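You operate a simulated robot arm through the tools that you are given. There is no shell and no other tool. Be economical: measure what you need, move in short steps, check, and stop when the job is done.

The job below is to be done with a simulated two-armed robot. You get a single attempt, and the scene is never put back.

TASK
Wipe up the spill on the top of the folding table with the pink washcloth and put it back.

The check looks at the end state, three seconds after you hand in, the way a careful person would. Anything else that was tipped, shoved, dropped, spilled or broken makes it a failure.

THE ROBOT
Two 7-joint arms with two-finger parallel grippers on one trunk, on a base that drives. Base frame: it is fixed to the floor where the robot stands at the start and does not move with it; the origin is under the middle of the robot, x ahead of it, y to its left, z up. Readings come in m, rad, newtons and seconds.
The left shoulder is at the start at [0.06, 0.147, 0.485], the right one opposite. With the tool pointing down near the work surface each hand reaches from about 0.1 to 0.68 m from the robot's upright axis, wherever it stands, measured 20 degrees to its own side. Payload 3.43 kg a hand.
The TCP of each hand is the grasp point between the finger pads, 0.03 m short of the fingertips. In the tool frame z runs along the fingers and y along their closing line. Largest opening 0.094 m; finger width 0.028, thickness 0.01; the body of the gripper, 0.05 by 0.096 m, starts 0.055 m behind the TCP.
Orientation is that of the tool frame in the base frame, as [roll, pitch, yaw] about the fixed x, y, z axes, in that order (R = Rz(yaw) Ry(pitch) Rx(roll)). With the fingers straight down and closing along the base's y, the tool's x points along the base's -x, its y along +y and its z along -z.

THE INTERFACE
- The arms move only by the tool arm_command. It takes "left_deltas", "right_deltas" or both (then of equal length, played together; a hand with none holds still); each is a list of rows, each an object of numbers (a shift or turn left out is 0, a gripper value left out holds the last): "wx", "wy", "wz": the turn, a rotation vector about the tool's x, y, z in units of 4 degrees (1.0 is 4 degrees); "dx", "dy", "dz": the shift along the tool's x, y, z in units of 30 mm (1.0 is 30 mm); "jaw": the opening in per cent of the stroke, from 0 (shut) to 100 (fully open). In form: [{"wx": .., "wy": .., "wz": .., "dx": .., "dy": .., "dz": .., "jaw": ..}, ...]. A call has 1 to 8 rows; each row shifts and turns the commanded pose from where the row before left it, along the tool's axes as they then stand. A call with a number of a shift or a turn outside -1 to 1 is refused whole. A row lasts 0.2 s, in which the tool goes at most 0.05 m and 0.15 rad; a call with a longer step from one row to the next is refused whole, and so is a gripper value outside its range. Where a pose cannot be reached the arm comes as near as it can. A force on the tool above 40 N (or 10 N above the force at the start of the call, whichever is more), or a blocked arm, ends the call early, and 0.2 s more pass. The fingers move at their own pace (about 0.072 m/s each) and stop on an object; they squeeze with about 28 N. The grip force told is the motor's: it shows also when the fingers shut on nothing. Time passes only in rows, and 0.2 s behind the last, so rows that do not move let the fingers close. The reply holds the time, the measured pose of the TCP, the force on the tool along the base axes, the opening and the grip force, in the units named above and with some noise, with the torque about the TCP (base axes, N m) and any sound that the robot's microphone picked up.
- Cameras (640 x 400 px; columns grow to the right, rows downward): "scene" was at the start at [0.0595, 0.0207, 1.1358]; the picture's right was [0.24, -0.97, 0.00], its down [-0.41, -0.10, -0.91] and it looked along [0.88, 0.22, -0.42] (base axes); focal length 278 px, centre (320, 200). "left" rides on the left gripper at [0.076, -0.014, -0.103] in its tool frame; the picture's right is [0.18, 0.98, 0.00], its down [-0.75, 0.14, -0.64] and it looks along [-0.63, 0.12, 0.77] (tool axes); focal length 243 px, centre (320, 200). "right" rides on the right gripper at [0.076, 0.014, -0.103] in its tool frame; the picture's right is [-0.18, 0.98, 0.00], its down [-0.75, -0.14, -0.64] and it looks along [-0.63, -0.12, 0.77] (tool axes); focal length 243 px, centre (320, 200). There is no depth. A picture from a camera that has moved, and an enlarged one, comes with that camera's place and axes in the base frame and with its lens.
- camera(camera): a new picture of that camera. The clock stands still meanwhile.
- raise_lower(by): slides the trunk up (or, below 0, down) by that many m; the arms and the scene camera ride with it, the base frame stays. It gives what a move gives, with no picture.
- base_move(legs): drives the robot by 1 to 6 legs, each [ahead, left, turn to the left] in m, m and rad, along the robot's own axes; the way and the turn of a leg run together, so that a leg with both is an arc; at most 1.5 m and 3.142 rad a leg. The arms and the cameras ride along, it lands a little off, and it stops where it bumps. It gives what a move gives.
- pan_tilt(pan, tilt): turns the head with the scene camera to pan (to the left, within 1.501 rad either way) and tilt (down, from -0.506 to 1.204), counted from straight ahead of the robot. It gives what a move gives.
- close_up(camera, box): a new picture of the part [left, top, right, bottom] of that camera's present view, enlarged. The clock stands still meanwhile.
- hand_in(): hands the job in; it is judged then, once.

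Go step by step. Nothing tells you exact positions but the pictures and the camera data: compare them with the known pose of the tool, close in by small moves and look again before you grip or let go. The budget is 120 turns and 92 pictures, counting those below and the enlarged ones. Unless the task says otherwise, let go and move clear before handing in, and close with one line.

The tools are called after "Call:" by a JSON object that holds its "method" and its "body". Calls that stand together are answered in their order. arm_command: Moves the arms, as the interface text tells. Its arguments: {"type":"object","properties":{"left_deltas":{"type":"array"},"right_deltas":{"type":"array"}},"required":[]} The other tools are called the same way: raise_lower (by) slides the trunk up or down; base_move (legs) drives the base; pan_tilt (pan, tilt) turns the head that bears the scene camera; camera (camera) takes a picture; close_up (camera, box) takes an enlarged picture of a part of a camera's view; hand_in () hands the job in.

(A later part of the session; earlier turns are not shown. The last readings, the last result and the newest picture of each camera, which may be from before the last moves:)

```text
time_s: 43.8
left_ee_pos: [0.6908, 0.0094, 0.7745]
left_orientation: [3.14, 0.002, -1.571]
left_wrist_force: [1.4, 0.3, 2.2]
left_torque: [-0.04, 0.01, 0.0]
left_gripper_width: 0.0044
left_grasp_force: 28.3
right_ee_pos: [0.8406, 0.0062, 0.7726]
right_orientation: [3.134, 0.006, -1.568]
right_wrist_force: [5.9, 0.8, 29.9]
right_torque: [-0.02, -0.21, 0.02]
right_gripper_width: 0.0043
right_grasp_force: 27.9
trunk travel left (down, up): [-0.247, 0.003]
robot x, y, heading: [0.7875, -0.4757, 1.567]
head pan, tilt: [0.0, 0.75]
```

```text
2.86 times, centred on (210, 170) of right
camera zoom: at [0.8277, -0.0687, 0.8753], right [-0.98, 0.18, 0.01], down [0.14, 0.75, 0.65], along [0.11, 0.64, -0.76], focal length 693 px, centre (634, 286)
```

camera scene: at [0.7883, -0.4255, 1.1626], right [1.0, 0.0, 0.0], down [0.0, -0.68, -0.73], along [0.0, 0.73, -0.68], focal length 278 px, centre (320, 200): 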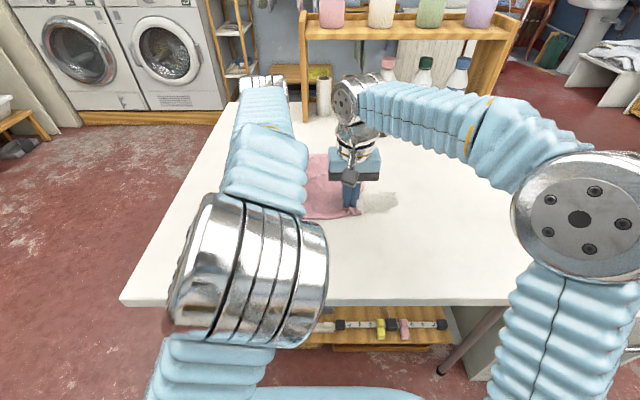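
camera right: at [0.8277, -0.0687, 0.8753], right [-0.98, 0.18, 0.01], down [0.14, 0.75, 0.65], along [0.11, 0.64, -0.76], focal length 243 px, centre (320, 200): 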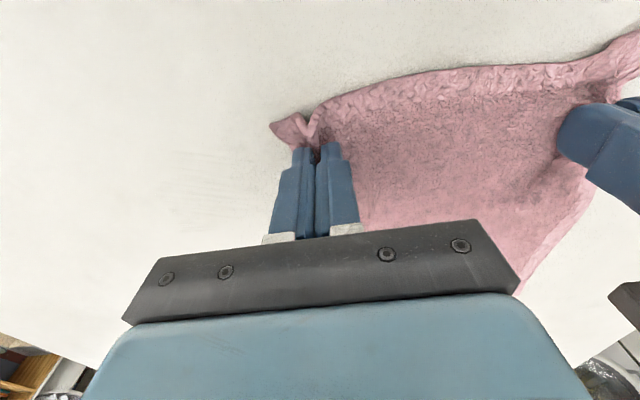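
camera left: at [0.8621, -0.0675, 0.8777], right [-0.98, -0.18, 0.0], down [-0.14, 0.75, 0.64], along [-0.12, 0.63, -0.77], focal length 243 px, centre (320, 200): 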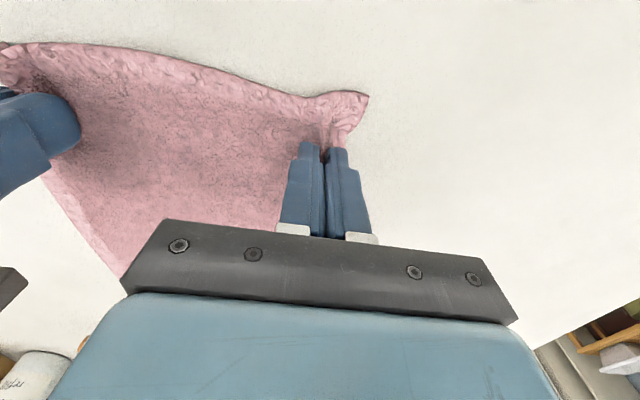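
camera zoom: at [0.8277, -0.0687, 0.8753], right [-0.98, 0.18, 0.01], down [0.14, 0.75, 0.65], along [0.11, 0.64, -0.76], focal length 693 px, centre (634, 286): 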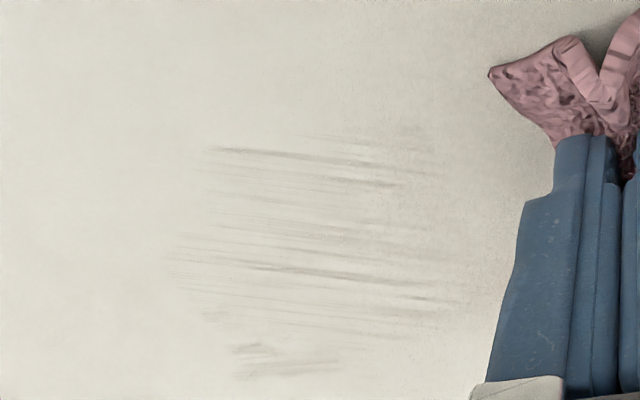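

Faint streaks remain up to about y ≈ 0.06. I'll run another set of strokes from low y to high y.

Call:
{"method": "arm_command", "body": {"left_deltas": [{"dy": -0.8, "dx": 0.15}, {"dy": -1, "dx": 0.15}, {"dy": -1}, {"dy": -1}, {"dy": -1}, {"dy": 0.8, "dx": -0.15}, {"dy": 1}, {"dy": 1}], "right_deltas": [{"dy": -0.8, "dx": 0.15}, {"dy": -1, "dx": 0.15}, {"dy": -1}, {"dy": -1}, {"dy": -1}, {"dy": 0.8, "dx": -0.15}, {"dy": 1}, {"dy": 1}]}}

Call:
{"method": "arm_command", "body": {"left_deltas": [{"dy": 1, "dx": -0.15}, {"dy": -0.8, "dx": -0.15}, {"dy": -1}, {"dy": -1}, {"dy": -0.5}, {"dy": 0.8, "dx": -0.15}, {"dy": 1, "dx": -0.1}, {"dy": 1}], "right_deltas": [{"dy": 1, "dx": -0.15}, {"dy": -0.8, "dx": -0.15}, {"dy": -1}, {"dy": -1}, {"dy": -0.5}, {"dy": 0.8, "dx": -0.15}, {"dy": 1, "dx": -0.1}, {"dy": 1}]}}

Call:
{"method": "arm_command", "body": {"left_deltas": [{"dy": 0.8, "dx": -0.15}, {"dy": -0.8, "dx": -0.15}, {"dy": -1}, {"dy": -1}, {"dy": -0.8}, {"dy": 0.8, "dx": -0.15}, {"dy": 1, "dx": -0.1}, {"dy": 1}], "right_deltas": [{"dy": 0.8, "dx": -0.15}, {"dy": -0.8, "dx": -0.15}, {"dy": -1}, {"dy": -1}, {"dy": -0.8}, {"dy": 0.8, "dx": -0.15}, {"dy": 1, "dx": -0.1}, {"dy": 1}]}}

Call:
{"method": "arm_command", "body": {"left_deltas": [{"dy": 0.8, "dx": -0.15}, {"dy": -0.8, "dx": -0.2}, {"dy": -1, "dx": -0.15}, {"dy": -1}, {"dy": -0.8}, {"dy": 0.8, "dx": -0.2}, {"dy": 1, "dx": -0.1}, {"dy": 1}], "right_deltas": [{"dy": 0.8, "dx": -0.15}, {"dy": -0.8, "dx": -0.2}, {"dy": -1, "dx": -0.15}, {"dy": -1}, {"dy": -0.8}, {"dy": 0.8, "dx": -0.2}, {"dy": 1, "dx": -0.1}, {"dy": 1}]}}

Call:
{"method": "arm_command", "body": {"left_deltas": [{"dy": 1}, {"dy": 1}, {"dy": 0.5}], "right_deltas": [{"dy": 1}, {"dy": 1}, {"dy": 0.5}]}}

Call:
{"method": "close_up", "body": {"camera": "right", "box": [0, 50, 300, 240]}}

```text
time_s: 45.1
left_ee_pos: [0.829, -0.0007, 0.7744]
left_orientation: [-3.14, 0.002, -1.575]
left_wrist_force: [2.1, -0.9, 11.1]
left_torque: [-0.01, -0.07, 0.0]
left_gripper_width: 0.0043
left_grasp_force: 28.4
right_ee_pos: [0.9798, -0.0021, 0.7727]
right_orientation: [3.135, 0.008, -1.567]
right_wrist_force: [-0.7, -5.0, 18.0]
right_torque: [-0.19, 0.01, 0.04]
right_gripper_width: 0.0043
right_grasp_force: 27.5
trunk travel left (down, up): [-0.247, 0.003]
robot x, y, heading: [0.7896, -0.4737, 1.571]
head pan, tilt: [0.0, 0.75]
stopped in row 6 (right hand): the force on the tool passed its limit at 42 N (the readings are from after the stop); the commanded pose is now the measured one
```

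```text
time_s: 46.3
left_ee_pos: [0.8936, 0.007, 0.7744]
left_orientation: [-3.139, 0.001, -1.576]
left_wrist_force: [3.0, 0.7, 6.2]
left_torque: [0.01, -0.08, 0.01]
left_gripper_width: 0.0042
left_grasp_force: 28.3
right_ee_pos: [1.0432, 0.0091, 0.774]
right_orientation: [3.133, 0.01, -1.567]
right_wrist_force: [-5.2, -5.8, 18.2]
right_torque: [-0.25, 0.08, -0.01]
right_gripper_width: 0.0043
right_grasp_force: 28.0
trunk travel left (down, up): [-0.247, 0.003]
robot x, y, heading: [0.7886, -0.4724, 1.572]
head pan, tilt: [0.0, 0.75]
stopped in row 6 (right hand): the force on the tool passed its limit at 42 N (the readings are from after the stop); the commanded pose is now the measured one
```

```text
time_s: 47.5
left_ee_pos: [0.9752, 0.0148, 0.7748]
left_orientation: [-3.136, 0.003, -1.573]
left_wrist_force: [2.0, 0.0, 9.1]
left_torque: [0.03, -0.05, 0.03]
left_gripper_width: 0.0044
left_grasp_force: 27.7
right_ee_pos: [1.1231, 0.0179, 0.7733]
right_orientation: [3.133, 0.015, -1.564]
right_wrist_force: [-3.7, -3.4, 20.5]
right_torque: [-0.22, 0.05, 0.0]
right_gripper_width: 0.0044
right_grasp_force: 28.1
trunk travel left (down, up): [-0.247, 0.003]
robot x, y, heading: [0.786, -0.477, 1.57]
head pan, tilt: [0.0, 0.75]
stopped in row 6 (right hand): the force on the tool passed its limit at 41 N (the readings are from after the stop); the commanded pose is now the measured one
```

```text
time_s: 48.5
left_ee_pos: [0.9981, 0.0174, 0.7738]
left_orientation: [-3.13, 0.007, -1.581]
left_wrist_force: [17.1, 1.4, 9.7]
left_torque: [0.03, -0.52, 0.05]
left_gripper_width: 0.0048
left_grasp_force: 27.8
left hand out of reach, approached as far as the arm can: row 3, 4
right_ee_pos: [1.1576, 0.0347, 0.7729]
right_orientation: [3.12, 0.016, -1.554]
right_wrist_force: [-14.0, -4.4, 15.9]
right_torque: [-0.16, 0.41, 0.0]
right_gripper_width: 0.0043
right_grasp_force: 28.4
trunk travel left (down, up): [-0.247, 0.003]
robot x, y, heading: [0.786, -0.4768, 1.573]
head pan, tilt: [0.0, 0.75]
stopped in row 4 (right hand): the force on the tool passed its limit at 45 N (the readings are from after the stop); the commanded pose is now the measured one
```

```text
time_s: 49.3
left_ee_pos: [0.9234, 0.0184, 0.7727]
left_orientation: [-3.133, 0.007, -1.582]
left_wrist_force: [22.5, 2.9, 12.1]
left_torque: [0.12, -0.7, 0.04]
left_gripper_width: 0.0049
left_grasp_force: 27.8
right_ee_pos: [1.0834, 0.0315, 0.7734]
right_orientation: [3.121, 0.012, -1.558]
right_wrist_force: [-15.4, -2.3, 17.1]
right_torque: [-0.09, 0.43, 0.02]
right_gripper_width: 0.0048
right_grasp_force: 27.8
trunk travel left (down, up): [-0.247, 0.003]
robot x, y, heading: [0.7874, -0.4727, 1.575]
head pan, tilt: [0.0, 0.75]
```

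```text
2.11 times, centred on (150, 145) of right
camera zoom: at [1.0725, -0.0431, 0.8754], right [-0.99, 0.17, 0.02], down [0.14, 0.75, 0.65], along [0.09, 0.64, -0.76], focal length 511 px, centre (678, 316)
```

zoom: 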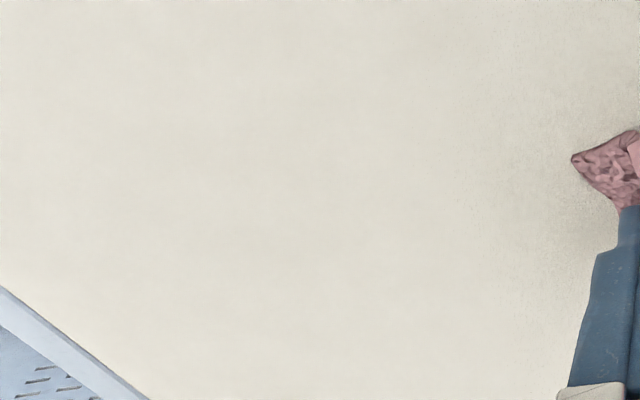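

Early stops made the strokes drift right, to x ≈ 1.08. I'll check the brush and the cloth before moving back.

Call:
{"method": "camera", "body": {"camera": "scene"}}

Call:
{"method": "camera", "body": {"camera": "left"}}

Call:
{"method": "camera", "body": {"camera": "right"}}

```text
60 pictures are left
camera scene: at [0.787, -0.4261, 1.1627], right [1.0, 0.0, 0.0], down [0.0, -0.68, -0.73], along [0.0, 0.73, -0.68], focal length 278 px, centre (320, 200)
```

scene: 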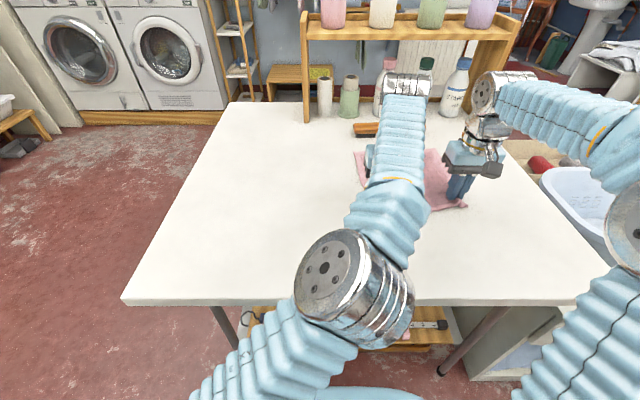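

```text
59 pictures are left
camera left: at [0.935, -0.0575, 0.8761], right [-0.98, -0.17, -0.01], down [-0.14, 0.75, 0.65], along [-0.11, 0.64, -0.76], focal length 243 px, centre (320, 200)
```

left: 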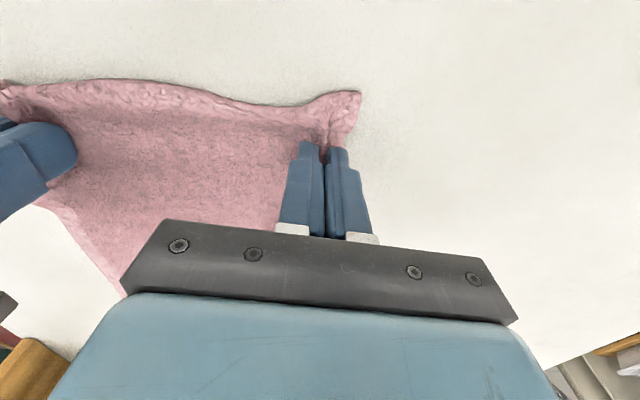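

```text
58 pictures are left
camera right: at [1.0725, -0.0431, 0.8754], right [-0.99, 0.17, 0.02], down [0.14, 0.75, 0.65], along [0.09, 0.64, -0.76], focal length 243 px, centre (320, 200)
```

right: 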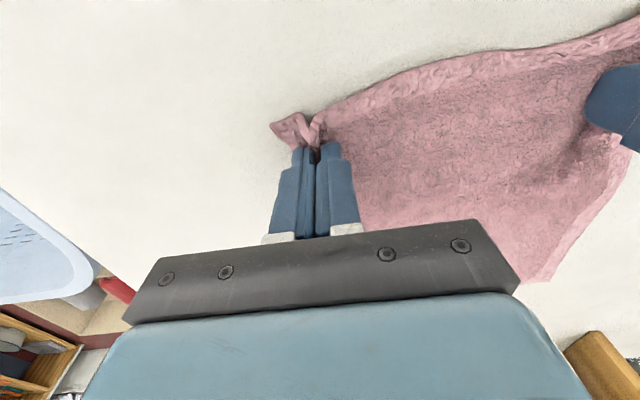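

The brush (y ≈ 0.35) is clear of the cloth, whose far edge is at y ≈ 0.23. I'll ease the tension and slide the cloth back in -x.

Call:
{"method": "arm_command", "body": {"left_deltas": [{"dz": -0.04, "dy": 0.4}, {"dy": 0.9}, {"dy": 0.9}, {"dy": 0.9}, {"dy": 0.9}, {"dy": 0.9}, {"dy": 0.9}, {"dy": 0.9}], "right_deltas": [{"dz": -0.04, "dy": 0.8}, {"dy": 0.9}, {"dy": 0.9}, {"dy": 0.9}, {"dy": 0.9}, {"dy": 0.9}, {"dy": 0.9}, {"dy": 0.9}]}}

Call:
{"method": "arm_command", "body": {"left_deltas": [{"dy": 0.9}], "right_deltas": [{"dy": 0.9}]}}

Call:
{"method": "close_up", "body": {"camera": "right", "box": [60, 60, 300, 240]}}

```text
time_s: 51.1
left_ee_pos: [0.7232, 0.0224, 0.7727]
left_orientation: [-3.135, 0.006, -1.581]
left_wrist_force: [6.6, 0.8, 34.5]
left_torque: [0.13, -0.18, 0.03]
left_gripper_width: 0.0044
left_grasp_force: 28.0
right_ee_pos: [0.8736, 0.0293, 0.7814]
right_orientation: [3.121, 0.014, -1.557]
right_wrist_force: [-0.9, -0.6, 0.5]
right_torque: [-0.01, 0.04, -0.03]
right_gripper_width: 0.0041
right_grasp_force: 27.8
trunk travel left (down, up): [-0.247, 0.003]
robot x, y, heading: [0.7839, -0.4743, 1.572]
head pan, tilt: [0.0, 0.75]
```

```text
time_s: 51.5
left_ee_pos: [0.6969, 0.0227, 0.7728]
left_orientation: [-3.138, 0.006, -1.579]
left_wrist_force: [6.1, 1.6, 34.4]
left_torque: [0.12, -0.15, 0.0]
left_gripper_width: 0.0047
left_grasp_force: 28.0
right_ee_pos: [0.8442, 0.0286, 0.7809]
right_orientation: [3.122, 0.012, -1.558]
right_wrist_force: [-0.2, 0.4, -0.5]
right_torque: [0.01, 0.08, -0.03]
right_gripper_width: 0.0041
right_grasp_force: 28.0
trunk travel left (down, up): [-0.247, 0.003]
robot x, y, heading: [0.7881, -0.4758, 1.568]
head pan, tilt: [0.0, 0.75]
```

```text
2.22 times, centred on (180, 150) of right
camera zoom: at [0.8342, -0.0462, 0.8827], right [-0.98, 0.17, 0.02], down [0.14, 0.75, 0.65], along [0.09, 0.64, -0.76], focal length 539 px, centre (631, 311)
```

zoom: 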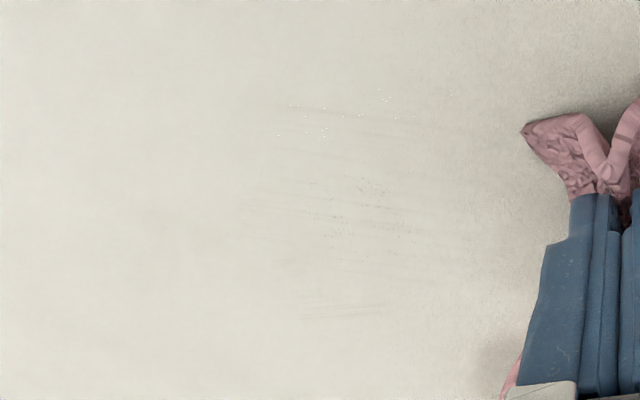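

Only faint specks are left. I'll level the right hand, which had lifted slightly, even out the pressure and make more strokes.

Call:
{"method": "arm_command", "body": {"left_deltas": [{"dz": -0.07}, {"dy": -0.7}, {"dy": -1}, {"dy": -1}, {"dy": -1}, {"dy": -0.8}], "right_deltas": [{"dz": 0.25, "wx": 0.28}, {"dy": -0.7}, {"dy": -1}, {"dy": -1}, {"dy": -1}, {"dy": -0.8}]}}

```text
time_s: 52.9
left_ee_pos: [0.8286, 0.0194, 0.7769]
left_orientation: [-3.134, 0.003, -1.579]
left_wrist_force: [3.0, -0.2, 1.2]
left_torque: [-0.01, -0.11, -0.01]
left_gripper_width: 0.0044
left_grasp_force: 28.3
right_ee_pos: [0.9802, 0.0315, 0.7723]
right_orientation: [-3.139, 0.015, -1.558]
right_wrist_force: [-14.8, 0.8, 37.2]
right_torque: [-0.03, 0.43, -0.05]
right_gripper_width: 0.0042
right_grasp_force: 28.0
trunk travel left (down, up): [-0.247, 0.003]
robot x, y, heading: [0.7855, -0.4739, 1.574]
head pan, tilt: [0.0, 0.75]
```

Call:
{"method": "arm_command", "body": {"left_deltas": [{"dy": 0.6}, {"dy": 1, "dx": -0.2}, {"dy": 1, "dx": -0.2}, {"dy": 1}, {"dy": -0.5, "dx": -0.1}, {"dy": -1, "dx": -0.15}, {"dy": -1, "dx": -0.15}, {"dy": -1}], "right_deltas": [{"dy": 0.6, "dz": -0.05}, {"dy": 1, "dx": -0.2}, {"dy": 1, "dx": -0.2}, {"dy": 1}, {"dy": -0.5, "dx": -0.1}, {"dy": -1, "dx": -0.15}, {"dy": -1, "dx": -0.15}, {"dy": -1}]}}

```text
time_s: 54.7
left_ee_pos: [0.8261, 0.0454, 0.7753]
left_orientation: [-3.133, 0.003, -1.578]
left_wrist_force: [0.3, 0.5, 2.3]
left_torque: [0.01, -0.05, 0.05]
left_gripper_width: 0.0043
left_grasp_force: 27.7
right_ee_pos: [0.9762, 0.0557, 0.7719]
right_orientation: [-3.141, 0.013, -1.558]
right_wrist_force: [-7.5, -1.3, 23.2]
right_torque: [-0.05, 0.26, -0.01]
right_gripper_width: 0.0043
right_grasp_force: 28.7
trunk travel left (down, up): [-0.247, 0.003]
robot x, y, heading: [0.791, -0.4754, 1.575]
head pan, tilt: [0.0, 0.75]
```

Call:
{"method": "arm_command", "body": {"left_deltas": [{"dy": 0.6}, {"dy": 1, "dx": 0.2}, {"dy": 1, "dx": 0.2}, {"dy": 1, "dx": 0.2}, {"dy": -0.6, "dx": 0.2}, {"dy": -1, "dx": 0.2}, {"dy": -1, "dx": 0.2}, {"dy": -1}], "right_deltas": [{"dy": 0.6}, {"dy": 1, "dx": 0.2}, {"dy": 1, "dx": 0.2}, {"dy": 1, "dx": 0.2}, {"dy": -0.6, "dx": 0.2}, {"dy": -1, "dx": 0.2}, {"dy": -1, "dx": 0.2}, {"dy": -1}]}}

```text
time_s: 56.5
left_ee_pos: [0.8249, 0.0086, 0.7733]
left_orientation: [-3.134, 0.003, -1.579]
left_wrist_force: [2.0, -0.9, 12.1]
left_torque: [0.06, -0.09, 0.01]
left_gripper_width: 0.0045
left_grasp_force: 27.6
right_ee_pos: [0.9766, 0.0198, 0.7735]
right_orientation: [-3.139, 0.012, -1.557]
right_wrist_force: [-5.6, -0.1, 6.7]
right_torque: [-0.06, 0.16, -0.01]
right_gripper_width: 0.0043
right_grasp_force: 28.6
trunk travel left (down, up): [-0.247, 0.003]
robot x, y, heading: [0.7881, -0.4749, 1.57]
head pan, tilt: [0.0, 0.75]
```

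Call:
{"method": "arm_command", "body": {"left_deltas": [{"dy": 0.6}, {"dy": 1, "dx": 0.2}, {"dy": 1, "dx": 0.2}, {"dy": 1, "dx": 0.2}, {"dy": -0.6, "dx": 0.2}, {"dy": -1, "dx": 0.2}, {"dy": -1}, {"dy": -1}], "right_deltas": [{"dy": 0.6, "dz": 0.05}, {"dy": 1, "dx": 0.2}, {"dy": 1, "dx": 0.2}, {"dy": 1, "dx": 0.2}, {"dy": -0.6, "dx": 0.2}, {"dy": -1, "dx": 0.2}, {"dy": -1}, {"dy": -1}]}}

Call:
{"method": "arm_command", "body": {"left_deltas": [{"dy": 0.6}, {"dy": 1}, {"dy": 1}, {"dy": 1}, {"dy": 1}, {"dy": 0.8}], "right_deltas": [{"dy": 0.6}, {"dy": 1}, {"dy": 1}, {"dy": 1}, {"dy": 1}, {"dy": 0.8}]}}

Call:
{"method": "close_up", "body": {"camera": "right", "box": [60, 60, 300, 240]}}

```text
time_s: 57.4
left_ee_pos: [0.7441, -0.0035, 0.7736]
left_orientation: [-3.135, 0.004, -1.579]
left_wrist_force: [2.4, 0.3, 3.2]
left_torque: [0.03, -0.05, -0.01]
left_gripper_width: 0.0044
left_grasp_force: 27.6
right_ee_pos: [0.8939, 0.0028, 0.7721]
right_orientation: [3.136, 0.019, -1.555]
right_wrist_force: [-7.0, -3.0, 15.2]
right_torque: [-0.14, 0.22, -0.02]
right_gripper_width: 0.0042
right_grasp_force: 28.1
trunk travel left (down, up): [-0.247, 0.003]
robot x, y, heading: [0.7889, -0.4731, 1.574]
head pan, tilt: [0.0, 0.75]
stopped in row 4 (right hand): the force on the tool passed its limit at 41 N (the readings are from after the stop); the commanded pose is now the measured one
```

```text
time_s: 58.8
left_ee_pos: [0.5851, -0.0011, 0.7739]
left_orientation: [-3.136, 0.003, -1.582]
left_wrist_force: [3.7, 0.1, 1.8]
left_torque: [0.0, -0.06, 0.01]
left_gripper_width: 0.0046
left_grasp_force: 27.7
right_ee_pos: [0.7362, 0.001, 0.7732]
right_orientation: [3.135, 0.023, -1.557]
right_wrist_force: [-5.6, -1.5, 15.9]
right_torque: [-0.12, 0.15, -0.02]
right_gripper_width: 0.0041
right_grasp_force: 27.7
trunk travel left (down, up): [-0.247, 0.003]
robot x, y, heading: [0.783, -0.4758, 1.568]
head pan, tilt: [0.0, 0.75]
stopped in row 6 (right hand): the force on the tool passed its limit at 44 N (the readings are from after the stop); the commanded pose is now the measured one
```

```text
2.22 times, centred on (180, 150) of right
camera zoom: at [0.7245, -0.076, 0.8745], right [-0.99, 0.17, 0.01], down [0.14, 0.74, 0.66], along [0.11, 0.65, -0.75], focal length 539 px, centre (631, 311)
```

zoom: 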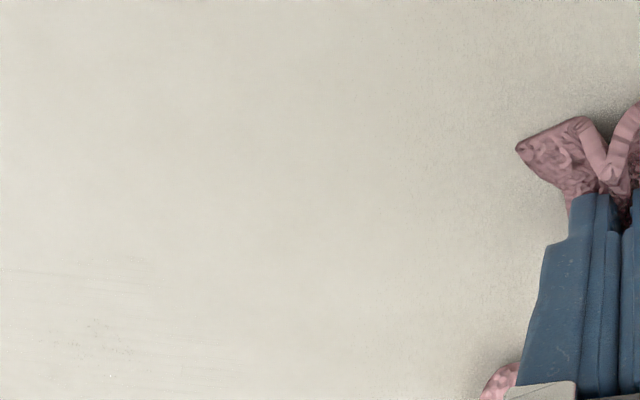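

The cloth is back at its original x. I'll check the spill area with the scene camera and the right wrist camera.

Call:
{"method": "camera", "body": {"camera": "scene"}}

Call:
{"method": "close_up", "body": {"camera": "scene", "box": [340, 160, 440, 222]}}

Call:
{"method": "close_up", "body": {"camera": "right", "box": [0, 130, 160, 230]}}

```text
55 pictures are left
camera scene: at [0.7875, -0.4257, 1.1623], right [1.0, 0.0, 0.0], down [0.0, -0.68, -0.73], along [0.0, 0.73, -0.68], focal length 278 px, centre (320, 200)
```

scene: 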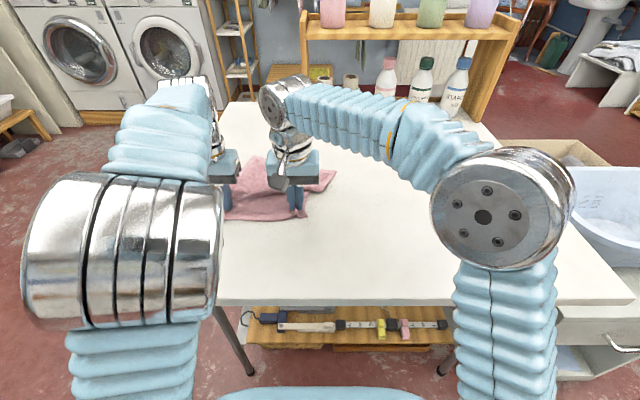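

```text
6.40 times, centred on (390, 191) of scene
camera zoom: at [0.7875, -0.4257, 1.1623], right [1.0, 0.0, 0.0], down [0.0, -0.68, -0.73], along [0.0, 0.73, -0.68], focal length 1782 px, centre (-128, 258)
```

zoom: 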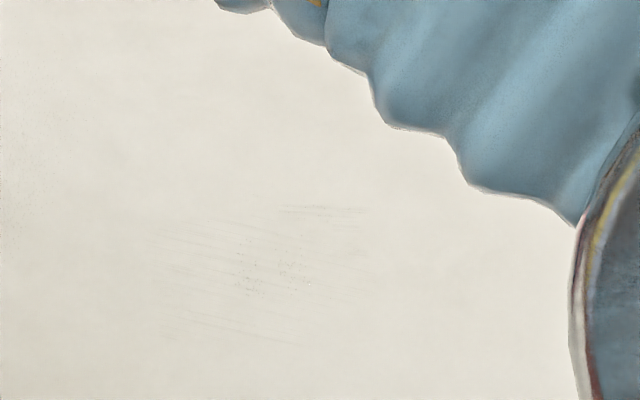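

```text
4.00 times, centred on (80, 180) of right
camera zoom: at [0.7245, -0.076, 0.8745], right [-0.99, 0.17, 0.01], down [0.14, 0.74, 0.66], along [0.11, 0.65, -0.75], focal length 970 px, centre (1280, 280)
```

zoom: 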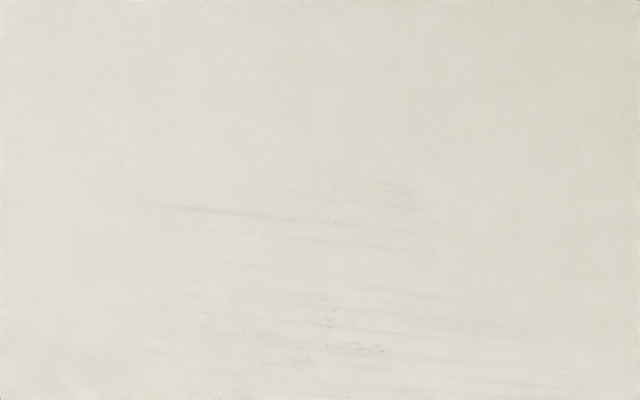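

Only barely visible traces remain. I'll do one more set of strokes to finish, lightening the right hand a little to avoid stops.

Call:
{"method": "arm_command", "body": {"left_deltas": [{"dy": -0.6}, {"dy": -1}, {"dy": -1}, {"dy": -1}, {"dy": -1}, {"dy": -1}, {"dy": -1}, {"dy": -1}], "right_deltas": [{"dy": -0.6, "dz": -0.02}, {"dy": -1}, {"dy": -1}, {"dy": -1}, {"dy": -1}, {"dy": -1}, {"dy": -1}, {"dy": -1}]}}

Call:
{"method": "arm_command", "body": {"left_deltas": [{"dy": -0.4}, {"dy": 0.6}, {"dy": 1, "dx": -0.2}, {"dy": 1, "dx": -0.2}, {"dy": 1}, {"dy": -0.6}, {"dy": -1}, {"dy": -1}], "right_deltas": [{"dy": -0.4}, {"dy": 0.6}, {"dy": 1, "dx": -0.2}, {"dy": 1, "dx": -0.2}, {"dy": 1}, {"dy": -0.6}, {"dy": -1}, {"dy": -1}]}}

```text
time_s: 60.6
left_ee_pos: [0.8127, -0.0037, 0.7763]
left_orientation: [-3.132, 0.003, -1.581]
left_wrist_force: [2.7, -0.4, 0.7]
left_torque: [0.01, -0.12, 0.02]
left_gripper_width: 0.0046
left_grasp_force: 27.7
right_ee_pos: [0.9639, 0.0039, 0.772]
right_orientation: [3.139, 0.025, -1.556]
right_wrist_force: [-13.8, -1.0, 36.0]
right_torque: [-0.15, 0.44, -0.05]
right_gripper_width: 0.0043
right_grasp_force: 27.5
trunk travel left (down, up): [-0.247, 0.003]
robot x, y, heading: [0.7858, -0.4742, 1.573]
head pan, tilt: [0.0, 0.75]
```

```text
time_s: 62.4
left_ee_pos: [0.7931, 0.0109, 0.7769]
left_orientation: [-3.132, 0.004, -1.578]
left_wrist_force: [3.4, 1.3, 0.3]
left_torque: [-0.01, -0.12, 0.01]
left_gripper_width: 0.0046
left_grasp_force: 27.9
right_ee_pos: [0.945, 0.0155, 0.7729]
right_orientation: [3.138, 0.022, -1.556]
right_wrist_force: [-16.2, 0.1, 33.4]
right_torque: [-0.14, 0.43, -0.06]
right_gripper_width: 0.0043
right_grasp_force: 28.1
trunk travel left (down, up): [-0.247, 0.003]
robot x, y, heading: [0.7881, -0.4736, 1.573]
head pan, tilt: [0.0, 0.75]
```

Call:
{"method": "arm_command", "body": {"left_deltas": [{"dy": -1}, {"dy": 0.6}, {"dy": 1, "dx": -0.2}, {"dy": 1, "dx": -0.2}, {"dy": 1}, {"dy": -0.6}, {"dy": -1}, {"dy": -1}], "right_deltas": [{"dy": -1, "dz": -0.03}, {"dy": 0.6}, {"dy": 1, "dx": -0.2}, {"dy": 1, "dx": -0.2}, {"dy": 1}, {"dy": -0.6}, {"dy": -1}, {"dy": -1}]}}

Call:
{"method": "arm_command", "body": {"left_deltas": [{"dy": -1}, {"dy": 0.6}, {"dy": 1, "dx": -0.2}, {"dy": 1, "dx": -0.2}, {"dy": 1}, {"dy": -0.6}, {"dy": -1}, {"dy": -1}], "right_deltas": [{"dy": -1}, {"dy": 0.6}, {"dy": 1, "dx": -0.2}, {"dy": 1, "dx": -0.2}, {"dy": 1}, {"dy": -0.6}, {"dy": -1}, {"dy": -1}]}}

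```text
time_s: 64.2
left_ee_pos: [0.7927, 0.022, 0.777]
left_orientation: [-3.135, 0.003, -1.58]
left_wrist_force: [6.5, 1.0, -0.2]
left_torque: [0.0, -0.24, 0.02]
left_gripper_width: 0.0045
left_grasp_force: 28.3
right_ee_pos: [0.946, 0.0291, 0.7739]
right_orientation: [3.14, 0.016, -1.558]
right_wrist_force: [-8.2, -1.1, 11.6]
right_torque: [-0.04, 0.23, -0.03]
right_gripper_width: 0.0042
right_grasp_force: 27.8
trunk travel left (down, up): [-0.247, 0.003]
robot x, y, heading: [0.7828, -0.4774, 1.574]
head pan, tilt: [0.0, 0.75]
```

```text
time_s: 66.0
left_ee_pos: [0.7956, 0.0352, 0.7754]
left_orientation: [-3.135, 0.003, -1.582]
left_wrist_force: [6.5, 0.4, 3.2]
left_torque: [0.05, -0.21, 0.02]
left_gripper_width: 0.0044
left_grasp_force: 28.3
right_ee_pos: [0.9493, 0.0392, 0.7741]
right_orientation: [3.14, 0.018, -1.559]
right_wrist_force: [-5.8, 0.7, 7.3]
right_torque: [-0.01, 0.18, 0.0]
right_gripper_width: 0.0042
right_grasp_force: 27.9
trunk travel left (down, up): [-0.247, 0.003]
robot x, y, heading: [0.7861, -0.4745, 1.575]
head pan, tilt: [0.0, 0.75]
```

Call:
{"method": "arm_command", "body": {"left_deltas": [{"dy": -1}, {"dy": 0.6}, {"dy": 1, "dx": -0.2}, {"dy": 1, "dx": -0.2}, {"dy": 1}, {"dy": -0.6}, {"dy": -1}, {"dy": -1}], "right_deltas": [{"dy": -1, "dz": 0.04}, {"dy": 0.6}, {"dy": 1, "dx": -0.2}, {"dy": 1, "dx": -0.2}, {"dy": 1}, {"dy": -0.6}, {"dy": -1}, {"dy": -1}]}}

Call:
{"method": "arm_command", "body": {"left_deltas": [{"dy": -1}, {"dy": 0.6}, {"dy": 1, "dx": -0.2}, {"dy": 1, "dx": -0.2}, {"dy": 1}, {"dy": 1}, {"dy": 1}], "right_deltas": [{"dy": -1}, {"dy": 0.6}, {"dy": 1, "dx": -0.2}, {"dy": 1, "dx": -0.2}, {"dy": 1}, {"dy": 1}, {"dy": 1}]}}

Call:
{"method": "camera", "body": {"camera": "right"}}

Call:
{"method": "close_up", "body": {"camera": "right", "box": [40, 40, 300, 230]}}

```text
time_s: 67.8
left_ee_pos: [0.7932, 0.046, 0.7748]
left_orientation: [-3.135, 0.002, -1.58]
left_wrist_force: [5.7, 0.0, 1.3]
left_torque: [0.01, -0.15, 0.01]
left_gripper_width: 0.0046
left_grasp_force: 27.1
right_ee_pos: [0.9463, 0.0534, 0.7728]
right_orientation: [-3.141, 0.02, -1.558]
right_wrist_force: [-7.0, -0.5, 12.6]
right_torque: [-0.06, 0.23, 0.0]
right_gripper_width: 0.0042
right_grasp_force: 27.7
trunk travel left (down, up): [-0.247, 0.003]
robot x, y, heading: [0.7859, -0.4744, 1.57]
head pan, tilt: [0.0, 0.75]
```

```text
time_s: 69.4
left_ee_pos: [0.6577, 0.0573, 0.775]
left_orientation: [-3.136, 0.004, -1.58]
left_wrist_force: [3.9, 0.8, 1.1]
left_torque: [-0.03, -0.11, 0.0]
left_gripper_width: 0.0046
left_grasp_force: 27.8
right_ee_pos: [0.8092, 0.0633, 0.7732]
right_orientation: [3.14, 0.019, -1.561]
right_wrist_force: [-1.4, 1.2, 17.2]
right_torque: [-0.02, 0.06, 0.01]
right_gripper_width: 0.0044
right_grasp_force: 27.9
trunk travel left (down, up): [-0.247, 0.003]
robot x, y, heading: [0.7845, -0.4753, 1.566]
head pan, tilt: [0.0, 0.75]
```

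```text
52 pictures are left
camera right: at [0.7961, -0.0138, 0.8747], right [-0.98, 0.17, 0.01], down [0.14, 0.74, 0.66], along [0.11, 0.65, -0.76], focal length 243 px, centre (320, 200)
```

right: 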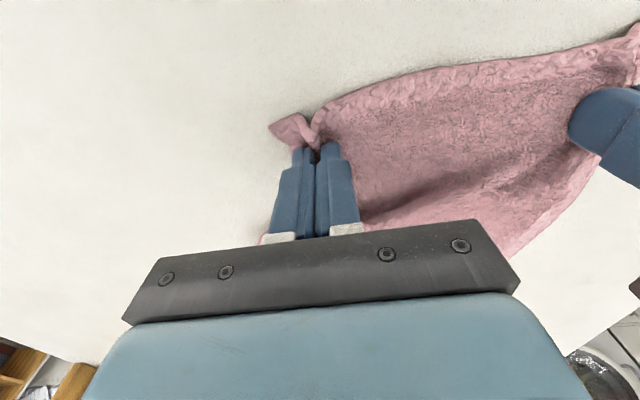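

```text
2.11 times, centred on (170, 135) of right
camera zoom: at [0.7961, -0.0138, 0.8747], right [-0.98, 0.17, 0.01], down [0.14, 0.74, 0.66], along [0.11, 0.65, -0.76], focal length 511 px, centre (636, 337)
```

zoom: 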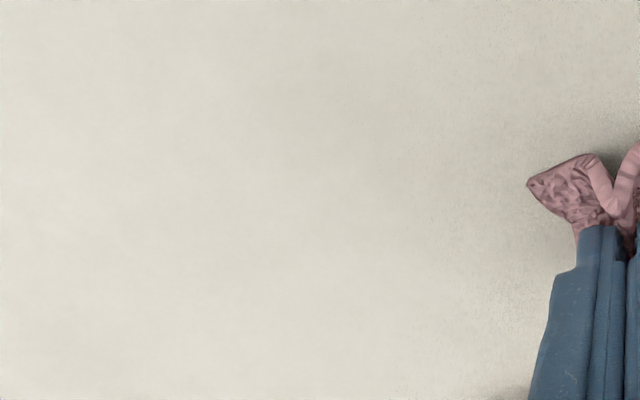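

The table is clean where the spill was. I'll bring the pinch points back home, left to (0.582, 0.073) and right to (0.743, 0.072), and inspect the cloth's shape.

Call:
{"method": "arm_command", "body": {"left_deltas": [{"dy": 0.6, "dx": -0.1}, {"dy": 0.7, "dx": -0.1}, {"dy": 0.7, "dx": -0.1}, {"dy": 0.5, "dx": -0.2}], "right_deltas": [{"dy": 0.6, "dx": -0.1, "dz": -0.05}, {"dy": 0.7, "dx": -0.1}, {"dy": 0.7, "dx": -0.1}, {"dy": 0.2}]}}

Call:
{"method": "camera", "body": {"camera": "right"}}

Call:
{"method": "camera", "body": {"camera": "left"}}

Call:
{"method": "camera", "body": {"camera": "scene"}}

```text
time_s: 70.4
left_ee_pos: [0.5849, 0.0738, 0.7738]
left_orientation: [-3.133, -0.001, -1.584]
left_wrist_force: [15.1, 0.8, 4.6]
left_torque: [0.03, -0.42, 0.02]
left_gripper_width: 0.0046
left_grasp_force: 28.4
right_ee_pos: [0.742, 0.0712, 0.774]
right_orientation: [3.135, 0.018, -1.556]
right_wrist_force: [-13.6, 1.4, 1.3]
right_torque: [0.02, 0.43, -0.02]
right_gripper_width: 0.0045
right_grasp_force: 28.0
trunk travel left (down, up): [-0.247, 0.003]
robot x, y, heading: [0.7913, -0.4766, 1.569]
head pan, tilt: [0.0, 0.75]
```

```text
50 pictures are left
camera right: at [0.7289, -0.0058, 0.8762], right [-0.99, 0.17, 0.01], down [0.13, 0.74, 0.65], along [0.11, 0.65, -0.76], focal length 243 px, centre (320, 200)
```

right: 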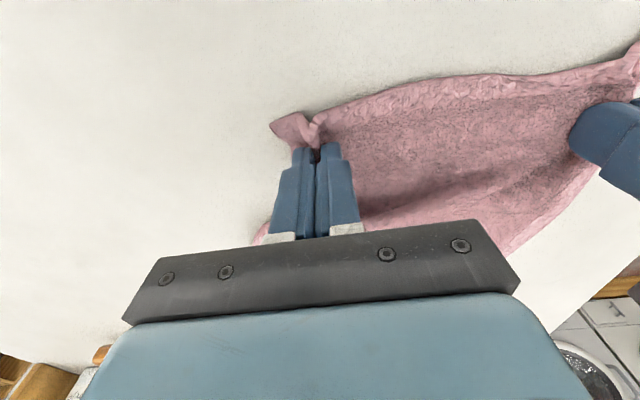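

```text
49 pictures are left
camera left: at [0.5951, -0.0024, 0.8775], right [-0.98, -0.17, -0.01], down [-0.14, 0.75, 0.64], along [-0.1, 0.63, -0.77], focal length 243 px, centre (320, 200)
```

left: 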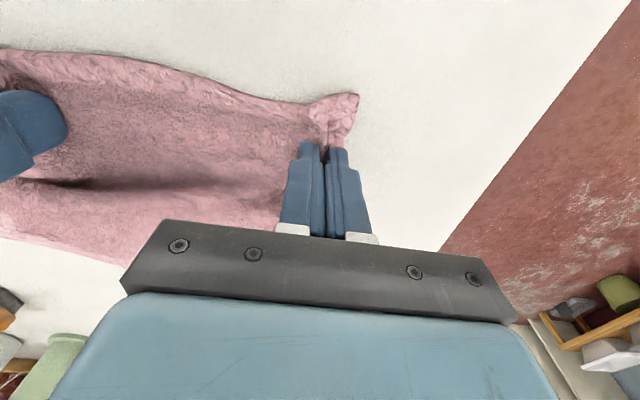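

```text
48 pictures are left
camera scene: at [0.7874, -0.4248, 1.1626], right [1.0, 0.0, 0.0], down [0.0, -0.68, -0.73], along [0.0, 0.73, -0.68], focal length 278 px, centre (320, 200)
```

scene: 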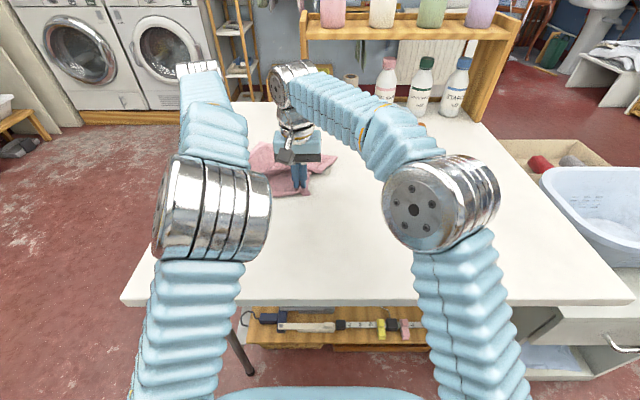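

The near side is home, but the far part of the cloth is skewed, with its far-right corner near (0.83, 0.20). I'll release here and lift clear, then work from the front side of the table, where I can reach the far corners and straighten it.

Call:
{"method": "arm_command", "body": {"left_deltas": [{"jaw": 10}, {"jaw": 35}, {}, {"dz": -0.5}, {"dz": -1}, {"dz": -1}, {"dz": -1}], "right_deltas": [{"jaw": 10}, {"jaw": 35}, {}, {"dz": -0.5}, {"dz": -1}, {"dz": -1}, {"dz": -1}]}}

Call:
{"method": "arm_command", "body": {"left_deltas": [{"dx": 1}, {"dx": 1}, {"dx": 1}, {"dx": 1}, {"dx": 1}, {"dx": 1}, {"dx": 1}, {"dx": 1}], "right_deltas": [{"dx": 1, "dy": -0.5}, {"dx": 1, "dy": -0.5}, {"dx": 1, "dy": -0.5}, {"dx": 1, "dy": -0.5}, {"dx": 1, "dy": -0.5}, {"dx": 1, "dy": -0.5}, {"dx": 1, "dy": -0.5}, {"dx": 1, "dy": -0.5}]}}

Call:
{"method": "camera", "body": {"camera": "scene"}}

```text
time_s: 72.0
left_ee_pos: [0.5969, 0.0491, 0.8829]
left_orientation: [-3.135, 0.003, -1.58]
left_wrist_force: [0.0, -0.2, 0.0]
left_torque: [0.02, 0.01, -0.03]
left_gripper_width: 0.0328
left_grasp_force: 0.0
left hand out of reach, approached as far as the arm can: row 6, 7
right_ee_pos: [0.7478, 0.0646, 0.8763]
right_orientation: [3.139, 0.018, -1.561]
right_wrist_force: [0.5, -0.1, 0.3]
right_torque: [0.03, 0.03, 0.02]
right_gripper_width: 0.0329
right_grasp_force: 0.0
right hand out of reach, approached as far as the arm can: row 7
trunk travel left (down, up): [-0.247, 0.003]
robot x, y, heading: [0.7862, -0.4744, 1.568]
head pan, tilt: [0.0, 0.75]
```

```text
time_s: 73.8
left_ee_pos: [0.5959, -0.1894, 0.8823]
left_orientation: [-3.137, 0.003, -1.578]
left_wrist_force: [-0.2, -0.9, -0.1]
left_torque: [-0.02, 0.0, -0.01]
left_gripper_width: 0.0329
left_grasp_force: 0.1
right_ee_pos: [0.869, -0.1702, 0.8701]
right_orientation: [3.141, 0.018, -1.559]
right_wrist_force: [0.1, 1.2, -0.2]
right_torque: [-0.04, 0.0, 0.03]
right_gripper_width: 0.0328
right_grasp_force: 0.1
trunk travel left (down, up): [-0.247, 0.003]
robot x, y, heading: [0.7872, -0.4733, 1.571]
head pan, tilt: [0.0, 0.75]
```

```text
47 pictures are left
camera scene: at [0.787, -0.4241, 1.1626], right [1.0, 0.0, 0.0], down [0.0, -0.68, -0.73], along [0.0, 0.73, -0.68], focal length 278 px, centre (320, 200)
```

scene: 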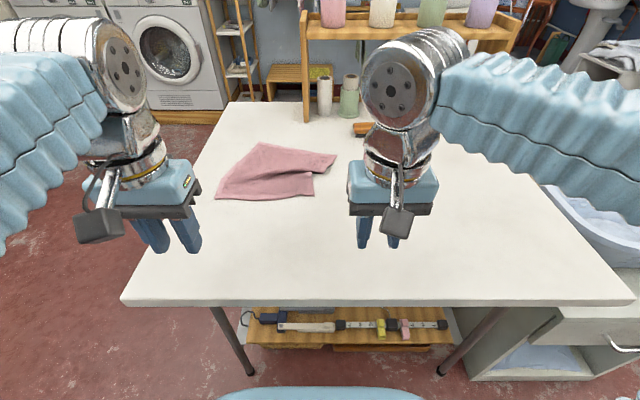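

Call:
{"method": "close_up", "body": {"camera": "scene", "box": [200, 120, 440, 240]}}

Call:
{"method": "close_up", "body": {"camera": "right", "box": [180, 60, 440, 240]}}

```text
2.67 times, centred on (320, 180) of scene
camera zoom: at [0.787, -0.4241, 1.1626], right [1.0, 0.0, 0.0], down [0.0, -0.68, -0.73], along [0.0, 0.73, -0.68], focal length 742 px, centre (320, 253)
```

zoom: 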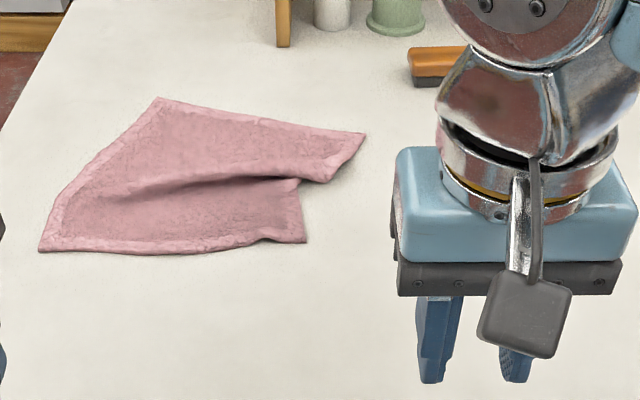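

```text
2.22 times, centred on (310, 150) of right
camera zoom: at [0.8551, -0.2475, 0.9711], right [-0.98, 0.17, 0.0], down [0.13, 0.74, 0.66], along [0.11, 0.65, -0.76], focal length 539 px, centre (342, 311)
```

zoom: 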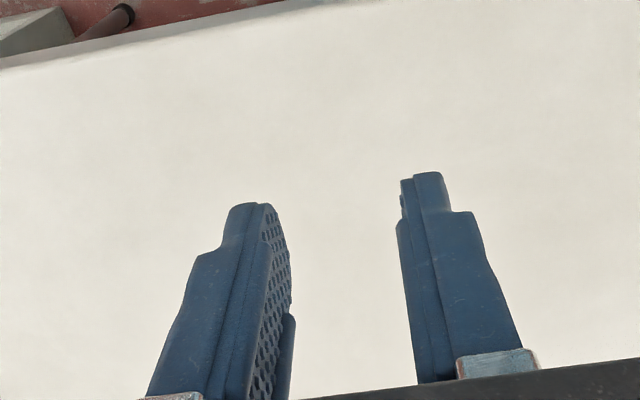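

The spill is gone with no trace left. The cloth has a fold and its far edge is skewed, so I'll drive round to the front side of the table.

Call:
{"method": "base_move", "body": {"legs": [[-0.23, 0, 0], [0, 0.8, 0], [0, 0, -1.571], [0, 0.87, 0]]}}

Call:
{"method": "camera", "body": {"camera": "scene"}}

```text
time_s: 87.4
left_ee_pos: [0.286, 0.3575, 0.8827]
left_orientation: [-3.136, 0.002, -3.137]
left_wrist_force: [-0.8, -0.7, -0.4]
left_torque: [-0.01, 0.02, -0.01]
left_gripper_width: 0.0325
left_grasp_force: 0.0
right_ee_pos: [0.3066, 0.0849, 0.8692]
right_orientation: [3.14, 0.019, -3.116]
right_wrist_force: [-0.3, -0.1, 0.3]
right_torque: [0.0, -0.01, 0.01]
right_gripper_width: 0.0328
right_grasp_force: 0.1
trunk travel left (down, up): [-0.247, 0.003]
robot x, y, heading: [-0.0014, 0.1595, 0.015]
head pan, tilt: [0.0, 0.75]
```

```text
44 pictures are left
camera scene: at [0.0539, 0.1617, 1.1626], right [0.01, -1.0, 0.0], down [-0.68, -0.01, -0.73], along [0.73, 0.01, -0.68], focal length 278 px, centre (320, 200)
```

scene: 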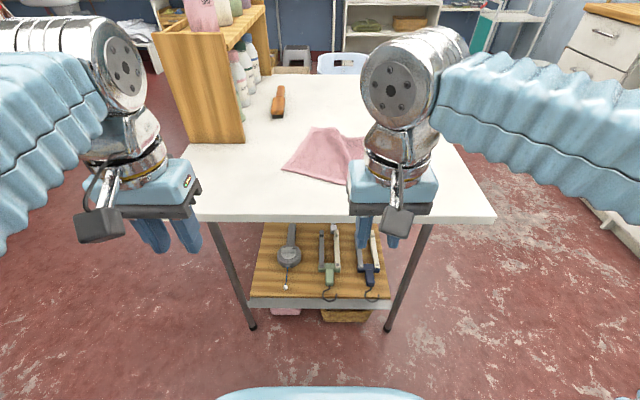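

A wooden rack stands on the table at y ≥ 0.38, x ≥ 0.75, so I'll keep clear of it. I'll move in closer.

Call:
{"method": "base_move", "body": {"legs": [[0.19, 0, -0.015]]}}

Call:
{"method": "camera", "body": {"camera": "scene"}}

Call:
{"method": "camera", "body": {"camera": "right"}}

```text
time_s: 88.9
left_ee_pos: [0.4805, 0.356, 0.8825]
left_orientation: [-3.135, 0.0, 3.135]
left_wrist_force: [-0.4, -0.2, 0.2]
left_torque: [0.0, -0.03, -0.04]
left_gripper_width: 0.033
left_grasp_force: 0.1
right_ee_pos: [0.5002, 0.0833, 0.8708]
right_orientation: [3.139, 0.018, -3.129]
right_wrist_force: [0.1, 0.1, -0.4]
right_torque: [0.01, -0.02, 0.0]
right_gripper_width: 0.0332
right_grasp_force: 0.1
trunk travel left (down, up): [-0.247, 0.003]
robot x, y, heading: [0.1947, 0.1628, 0.01]
head pan, tilt: [0.0, 0.75]
```

```text
43 pictures are left
camera scene: at [0.2473, 0.1626, 1.1626], right [0.0, -1.0, 0.0], down [-0.68, 0.0, -0.73], along [0.73, 0.0, -0.68], focal length 278 px, centre (320, 200)
```

scene: 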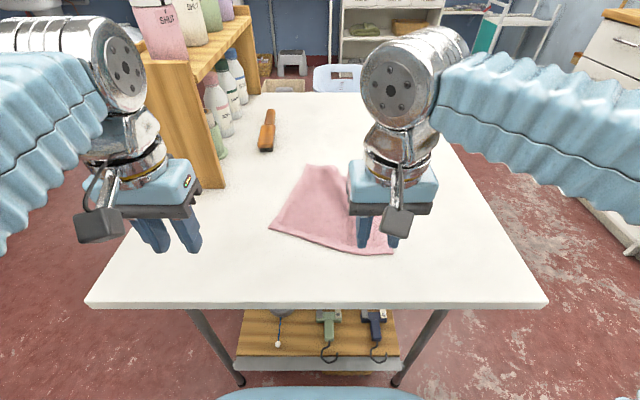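

```text
42 pictures are left
camera right: at [0.4214, 0.0981, 0.9713], right [0.17, 0.99, 0.01], down [0.74, -0.13, 0.66], along [0.65, -0.11, -0.76], focal length 243 px, centre (320, 200)
```

right: 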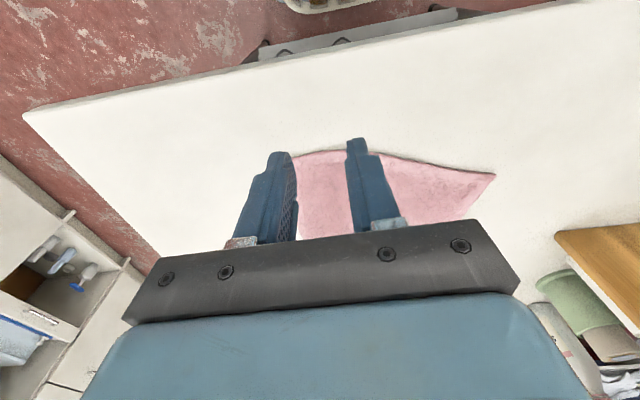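

The cloth's x-far corner is at about (0.837, 0.19) and should be at (0.775, 0.305). I'll take the right hand over it.

Call:
{"method": "arm_command", "body": {"right_deltas": [{"dx": -1, "dy": 0.4}, {"dx": -1, "dy": 0.4}, {"dx": -1, "dy": 0.4}, {"dx": -1, "dy": 0.4}, {"dx": -1, "dy": 0.4}, {"dx": -1, "dy": 0.4}, {"dx": -1, "dy": 0.4, "dz": 0.5}, {"dx": -1, "dy": 0.4, "dz": 0.5}]}}

Call:
{"method": "arm_command", "body": {"right_deltas": [{"dx": -0.8, "dy": 0.2, "dz": 0.5}, {"dx": -0.8, "dy": 0.2, "dz": 0.5}, {"dx": -0.4, "dy": 0.1, "dz": 0.4}]}}

Call:
{"method": "camera", "body": {"camera": "right"}}

Call:
{"method": "camera", "body": {"camera": "scene"}}

```text
time_s: 90.7
left_ee_pos: [0.4817, 0.3552, 0.8824]
left_orientation: [-3.135, 0.003, 3.134]
left_wrist_force: [0.8, 0.6, 0.1]
left_torque: [0.0, -0.01, 0.01]
left_gripper_width: 0.0326
left_grasp_force: 0.0
right_ee_pos: [0.7416, 0.1802, 0.8461]
right_orientation: [3.139, 0.02, -3.13]
right_wrist_force: [0.3, 1.2, 0.7]
right_torque: [0.0, -0.03, 0.02]
right_gripper_width: 0.0326
right_grasp_force: 0.0
trunk travel left (down, up): [-0.247, 0.003]
robot x, y, heading: [0.1962, 0.1624, -0.002]
head pan, tilt: [0.0, 0.75]
```

```text
time_s: 91.5
left_ee_pos: [0.482, 0.3556, 0.8819]
left_orientation: [-3.134, 0.001, 3.136]
left_wrist_force: [0.4, -0.8, -0.6]
left_torque: [-0.03, 0.01, 0.0]
left_gripper_width: 0.0329
left_grasp_force: 0.1
right_ee_pos: [0.7888, 0.1939, 0.8034]
right_orientation: [3.14, 0.016, -3.128]
right_wrist_force: [0.2, 1.0, -0.2]
right_torque: [0.02, 0.02, -0.03]
right_gripper_width: 0.033
right_grasp_force: 0.2
right hand out of reach, approached as far as the arm can: row 3
trunk travel left (down, up): [-0.247, 0.003]
robot x, y, heading: [0.1953, 0.1619, 0.004]
head pan, tilt: [0.0, 0.75]
```

```text
41 pictures are left
camera right: at [0.7108, 0.2081, 0.9063], right [0.17, 0.99, 0.0], down [0.74, -0.13, 0.65], along [0.65, -0.11, -0.76], focal length 243 px, centre (320, 200)
```

right: 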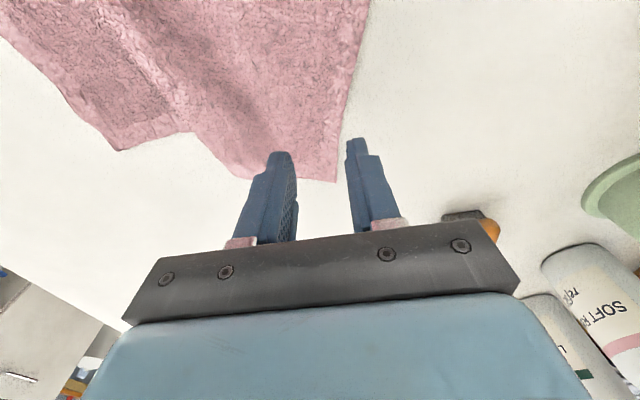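

```text
40 pictures are left
camera scene: at [0.2481, 0.163, 1.1625], right [0.0, -1.0, 0.0], down [-0.68, 0.0, -0.73], along [0.73, 0.0, -0.68], focal length 278 px, centre (320, 200)
```

scene: 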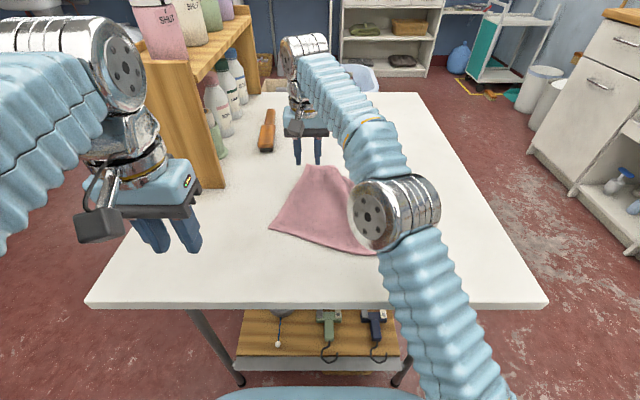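

The corner is confirmed at about (0.837, 0.20). I'll shift slightly inward so both fingers are on the cloth, then lower.

Call:
{"method": "arm_command", "body": {"right_deltas": [{"dy": -0.4, "dz": 0.4}, {"dz": 0.3, "dx": -0.2}, {"dz": 0.2}]}}

Call:
{"method": "camera", "body": {"camera": "right"}}

```text
time_s: 92.3
left_ee_pos: [0.4821, 0.3557, 0.8815]
left_orientation: [-3.135, 0.001, 3.135]
left_wrist_force: [0.5, 0.5, -0.7]
left_torque: [0.02, -0.01, 0.03]
left_gripper_width: 0.0328
left_grasp_force: 0.1
right_ee_pos: [0.7943, 0.1794, 0.7776]
right_orientation: [3.14, 0.02, -3.129]
right_wrist_force: [-0.7, 0.1, 0.4]
right_torque: [0.02, -0.02, 0.02]
right_gripper_width: 0.033
right_grasp_force: 0.1
trunk travel left (down, up): [-0.247, 0.003]
robot x, y, heading: [0.1969, 0.1647, 0.001]
head pan, tilt: [0.0, 0.75]
```

```text
39 pictures are left
camera right: at [0.717, 0.1946, 0.8799], right [0.17, 0.99, 0.01], down [0.74, -0.13, 0.66], along [0.65, -0.11, -0.76], focal length 243 px, centre (320, 200)
```

right: 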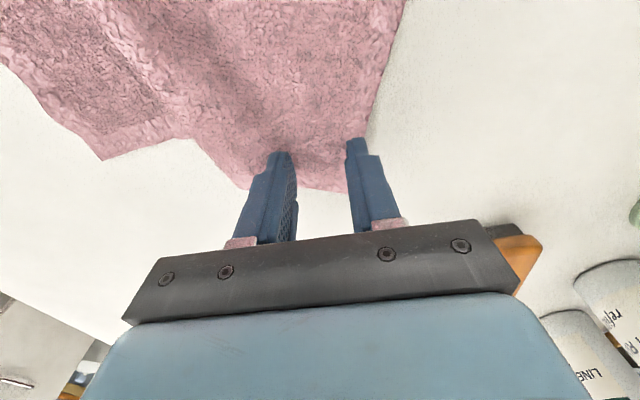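

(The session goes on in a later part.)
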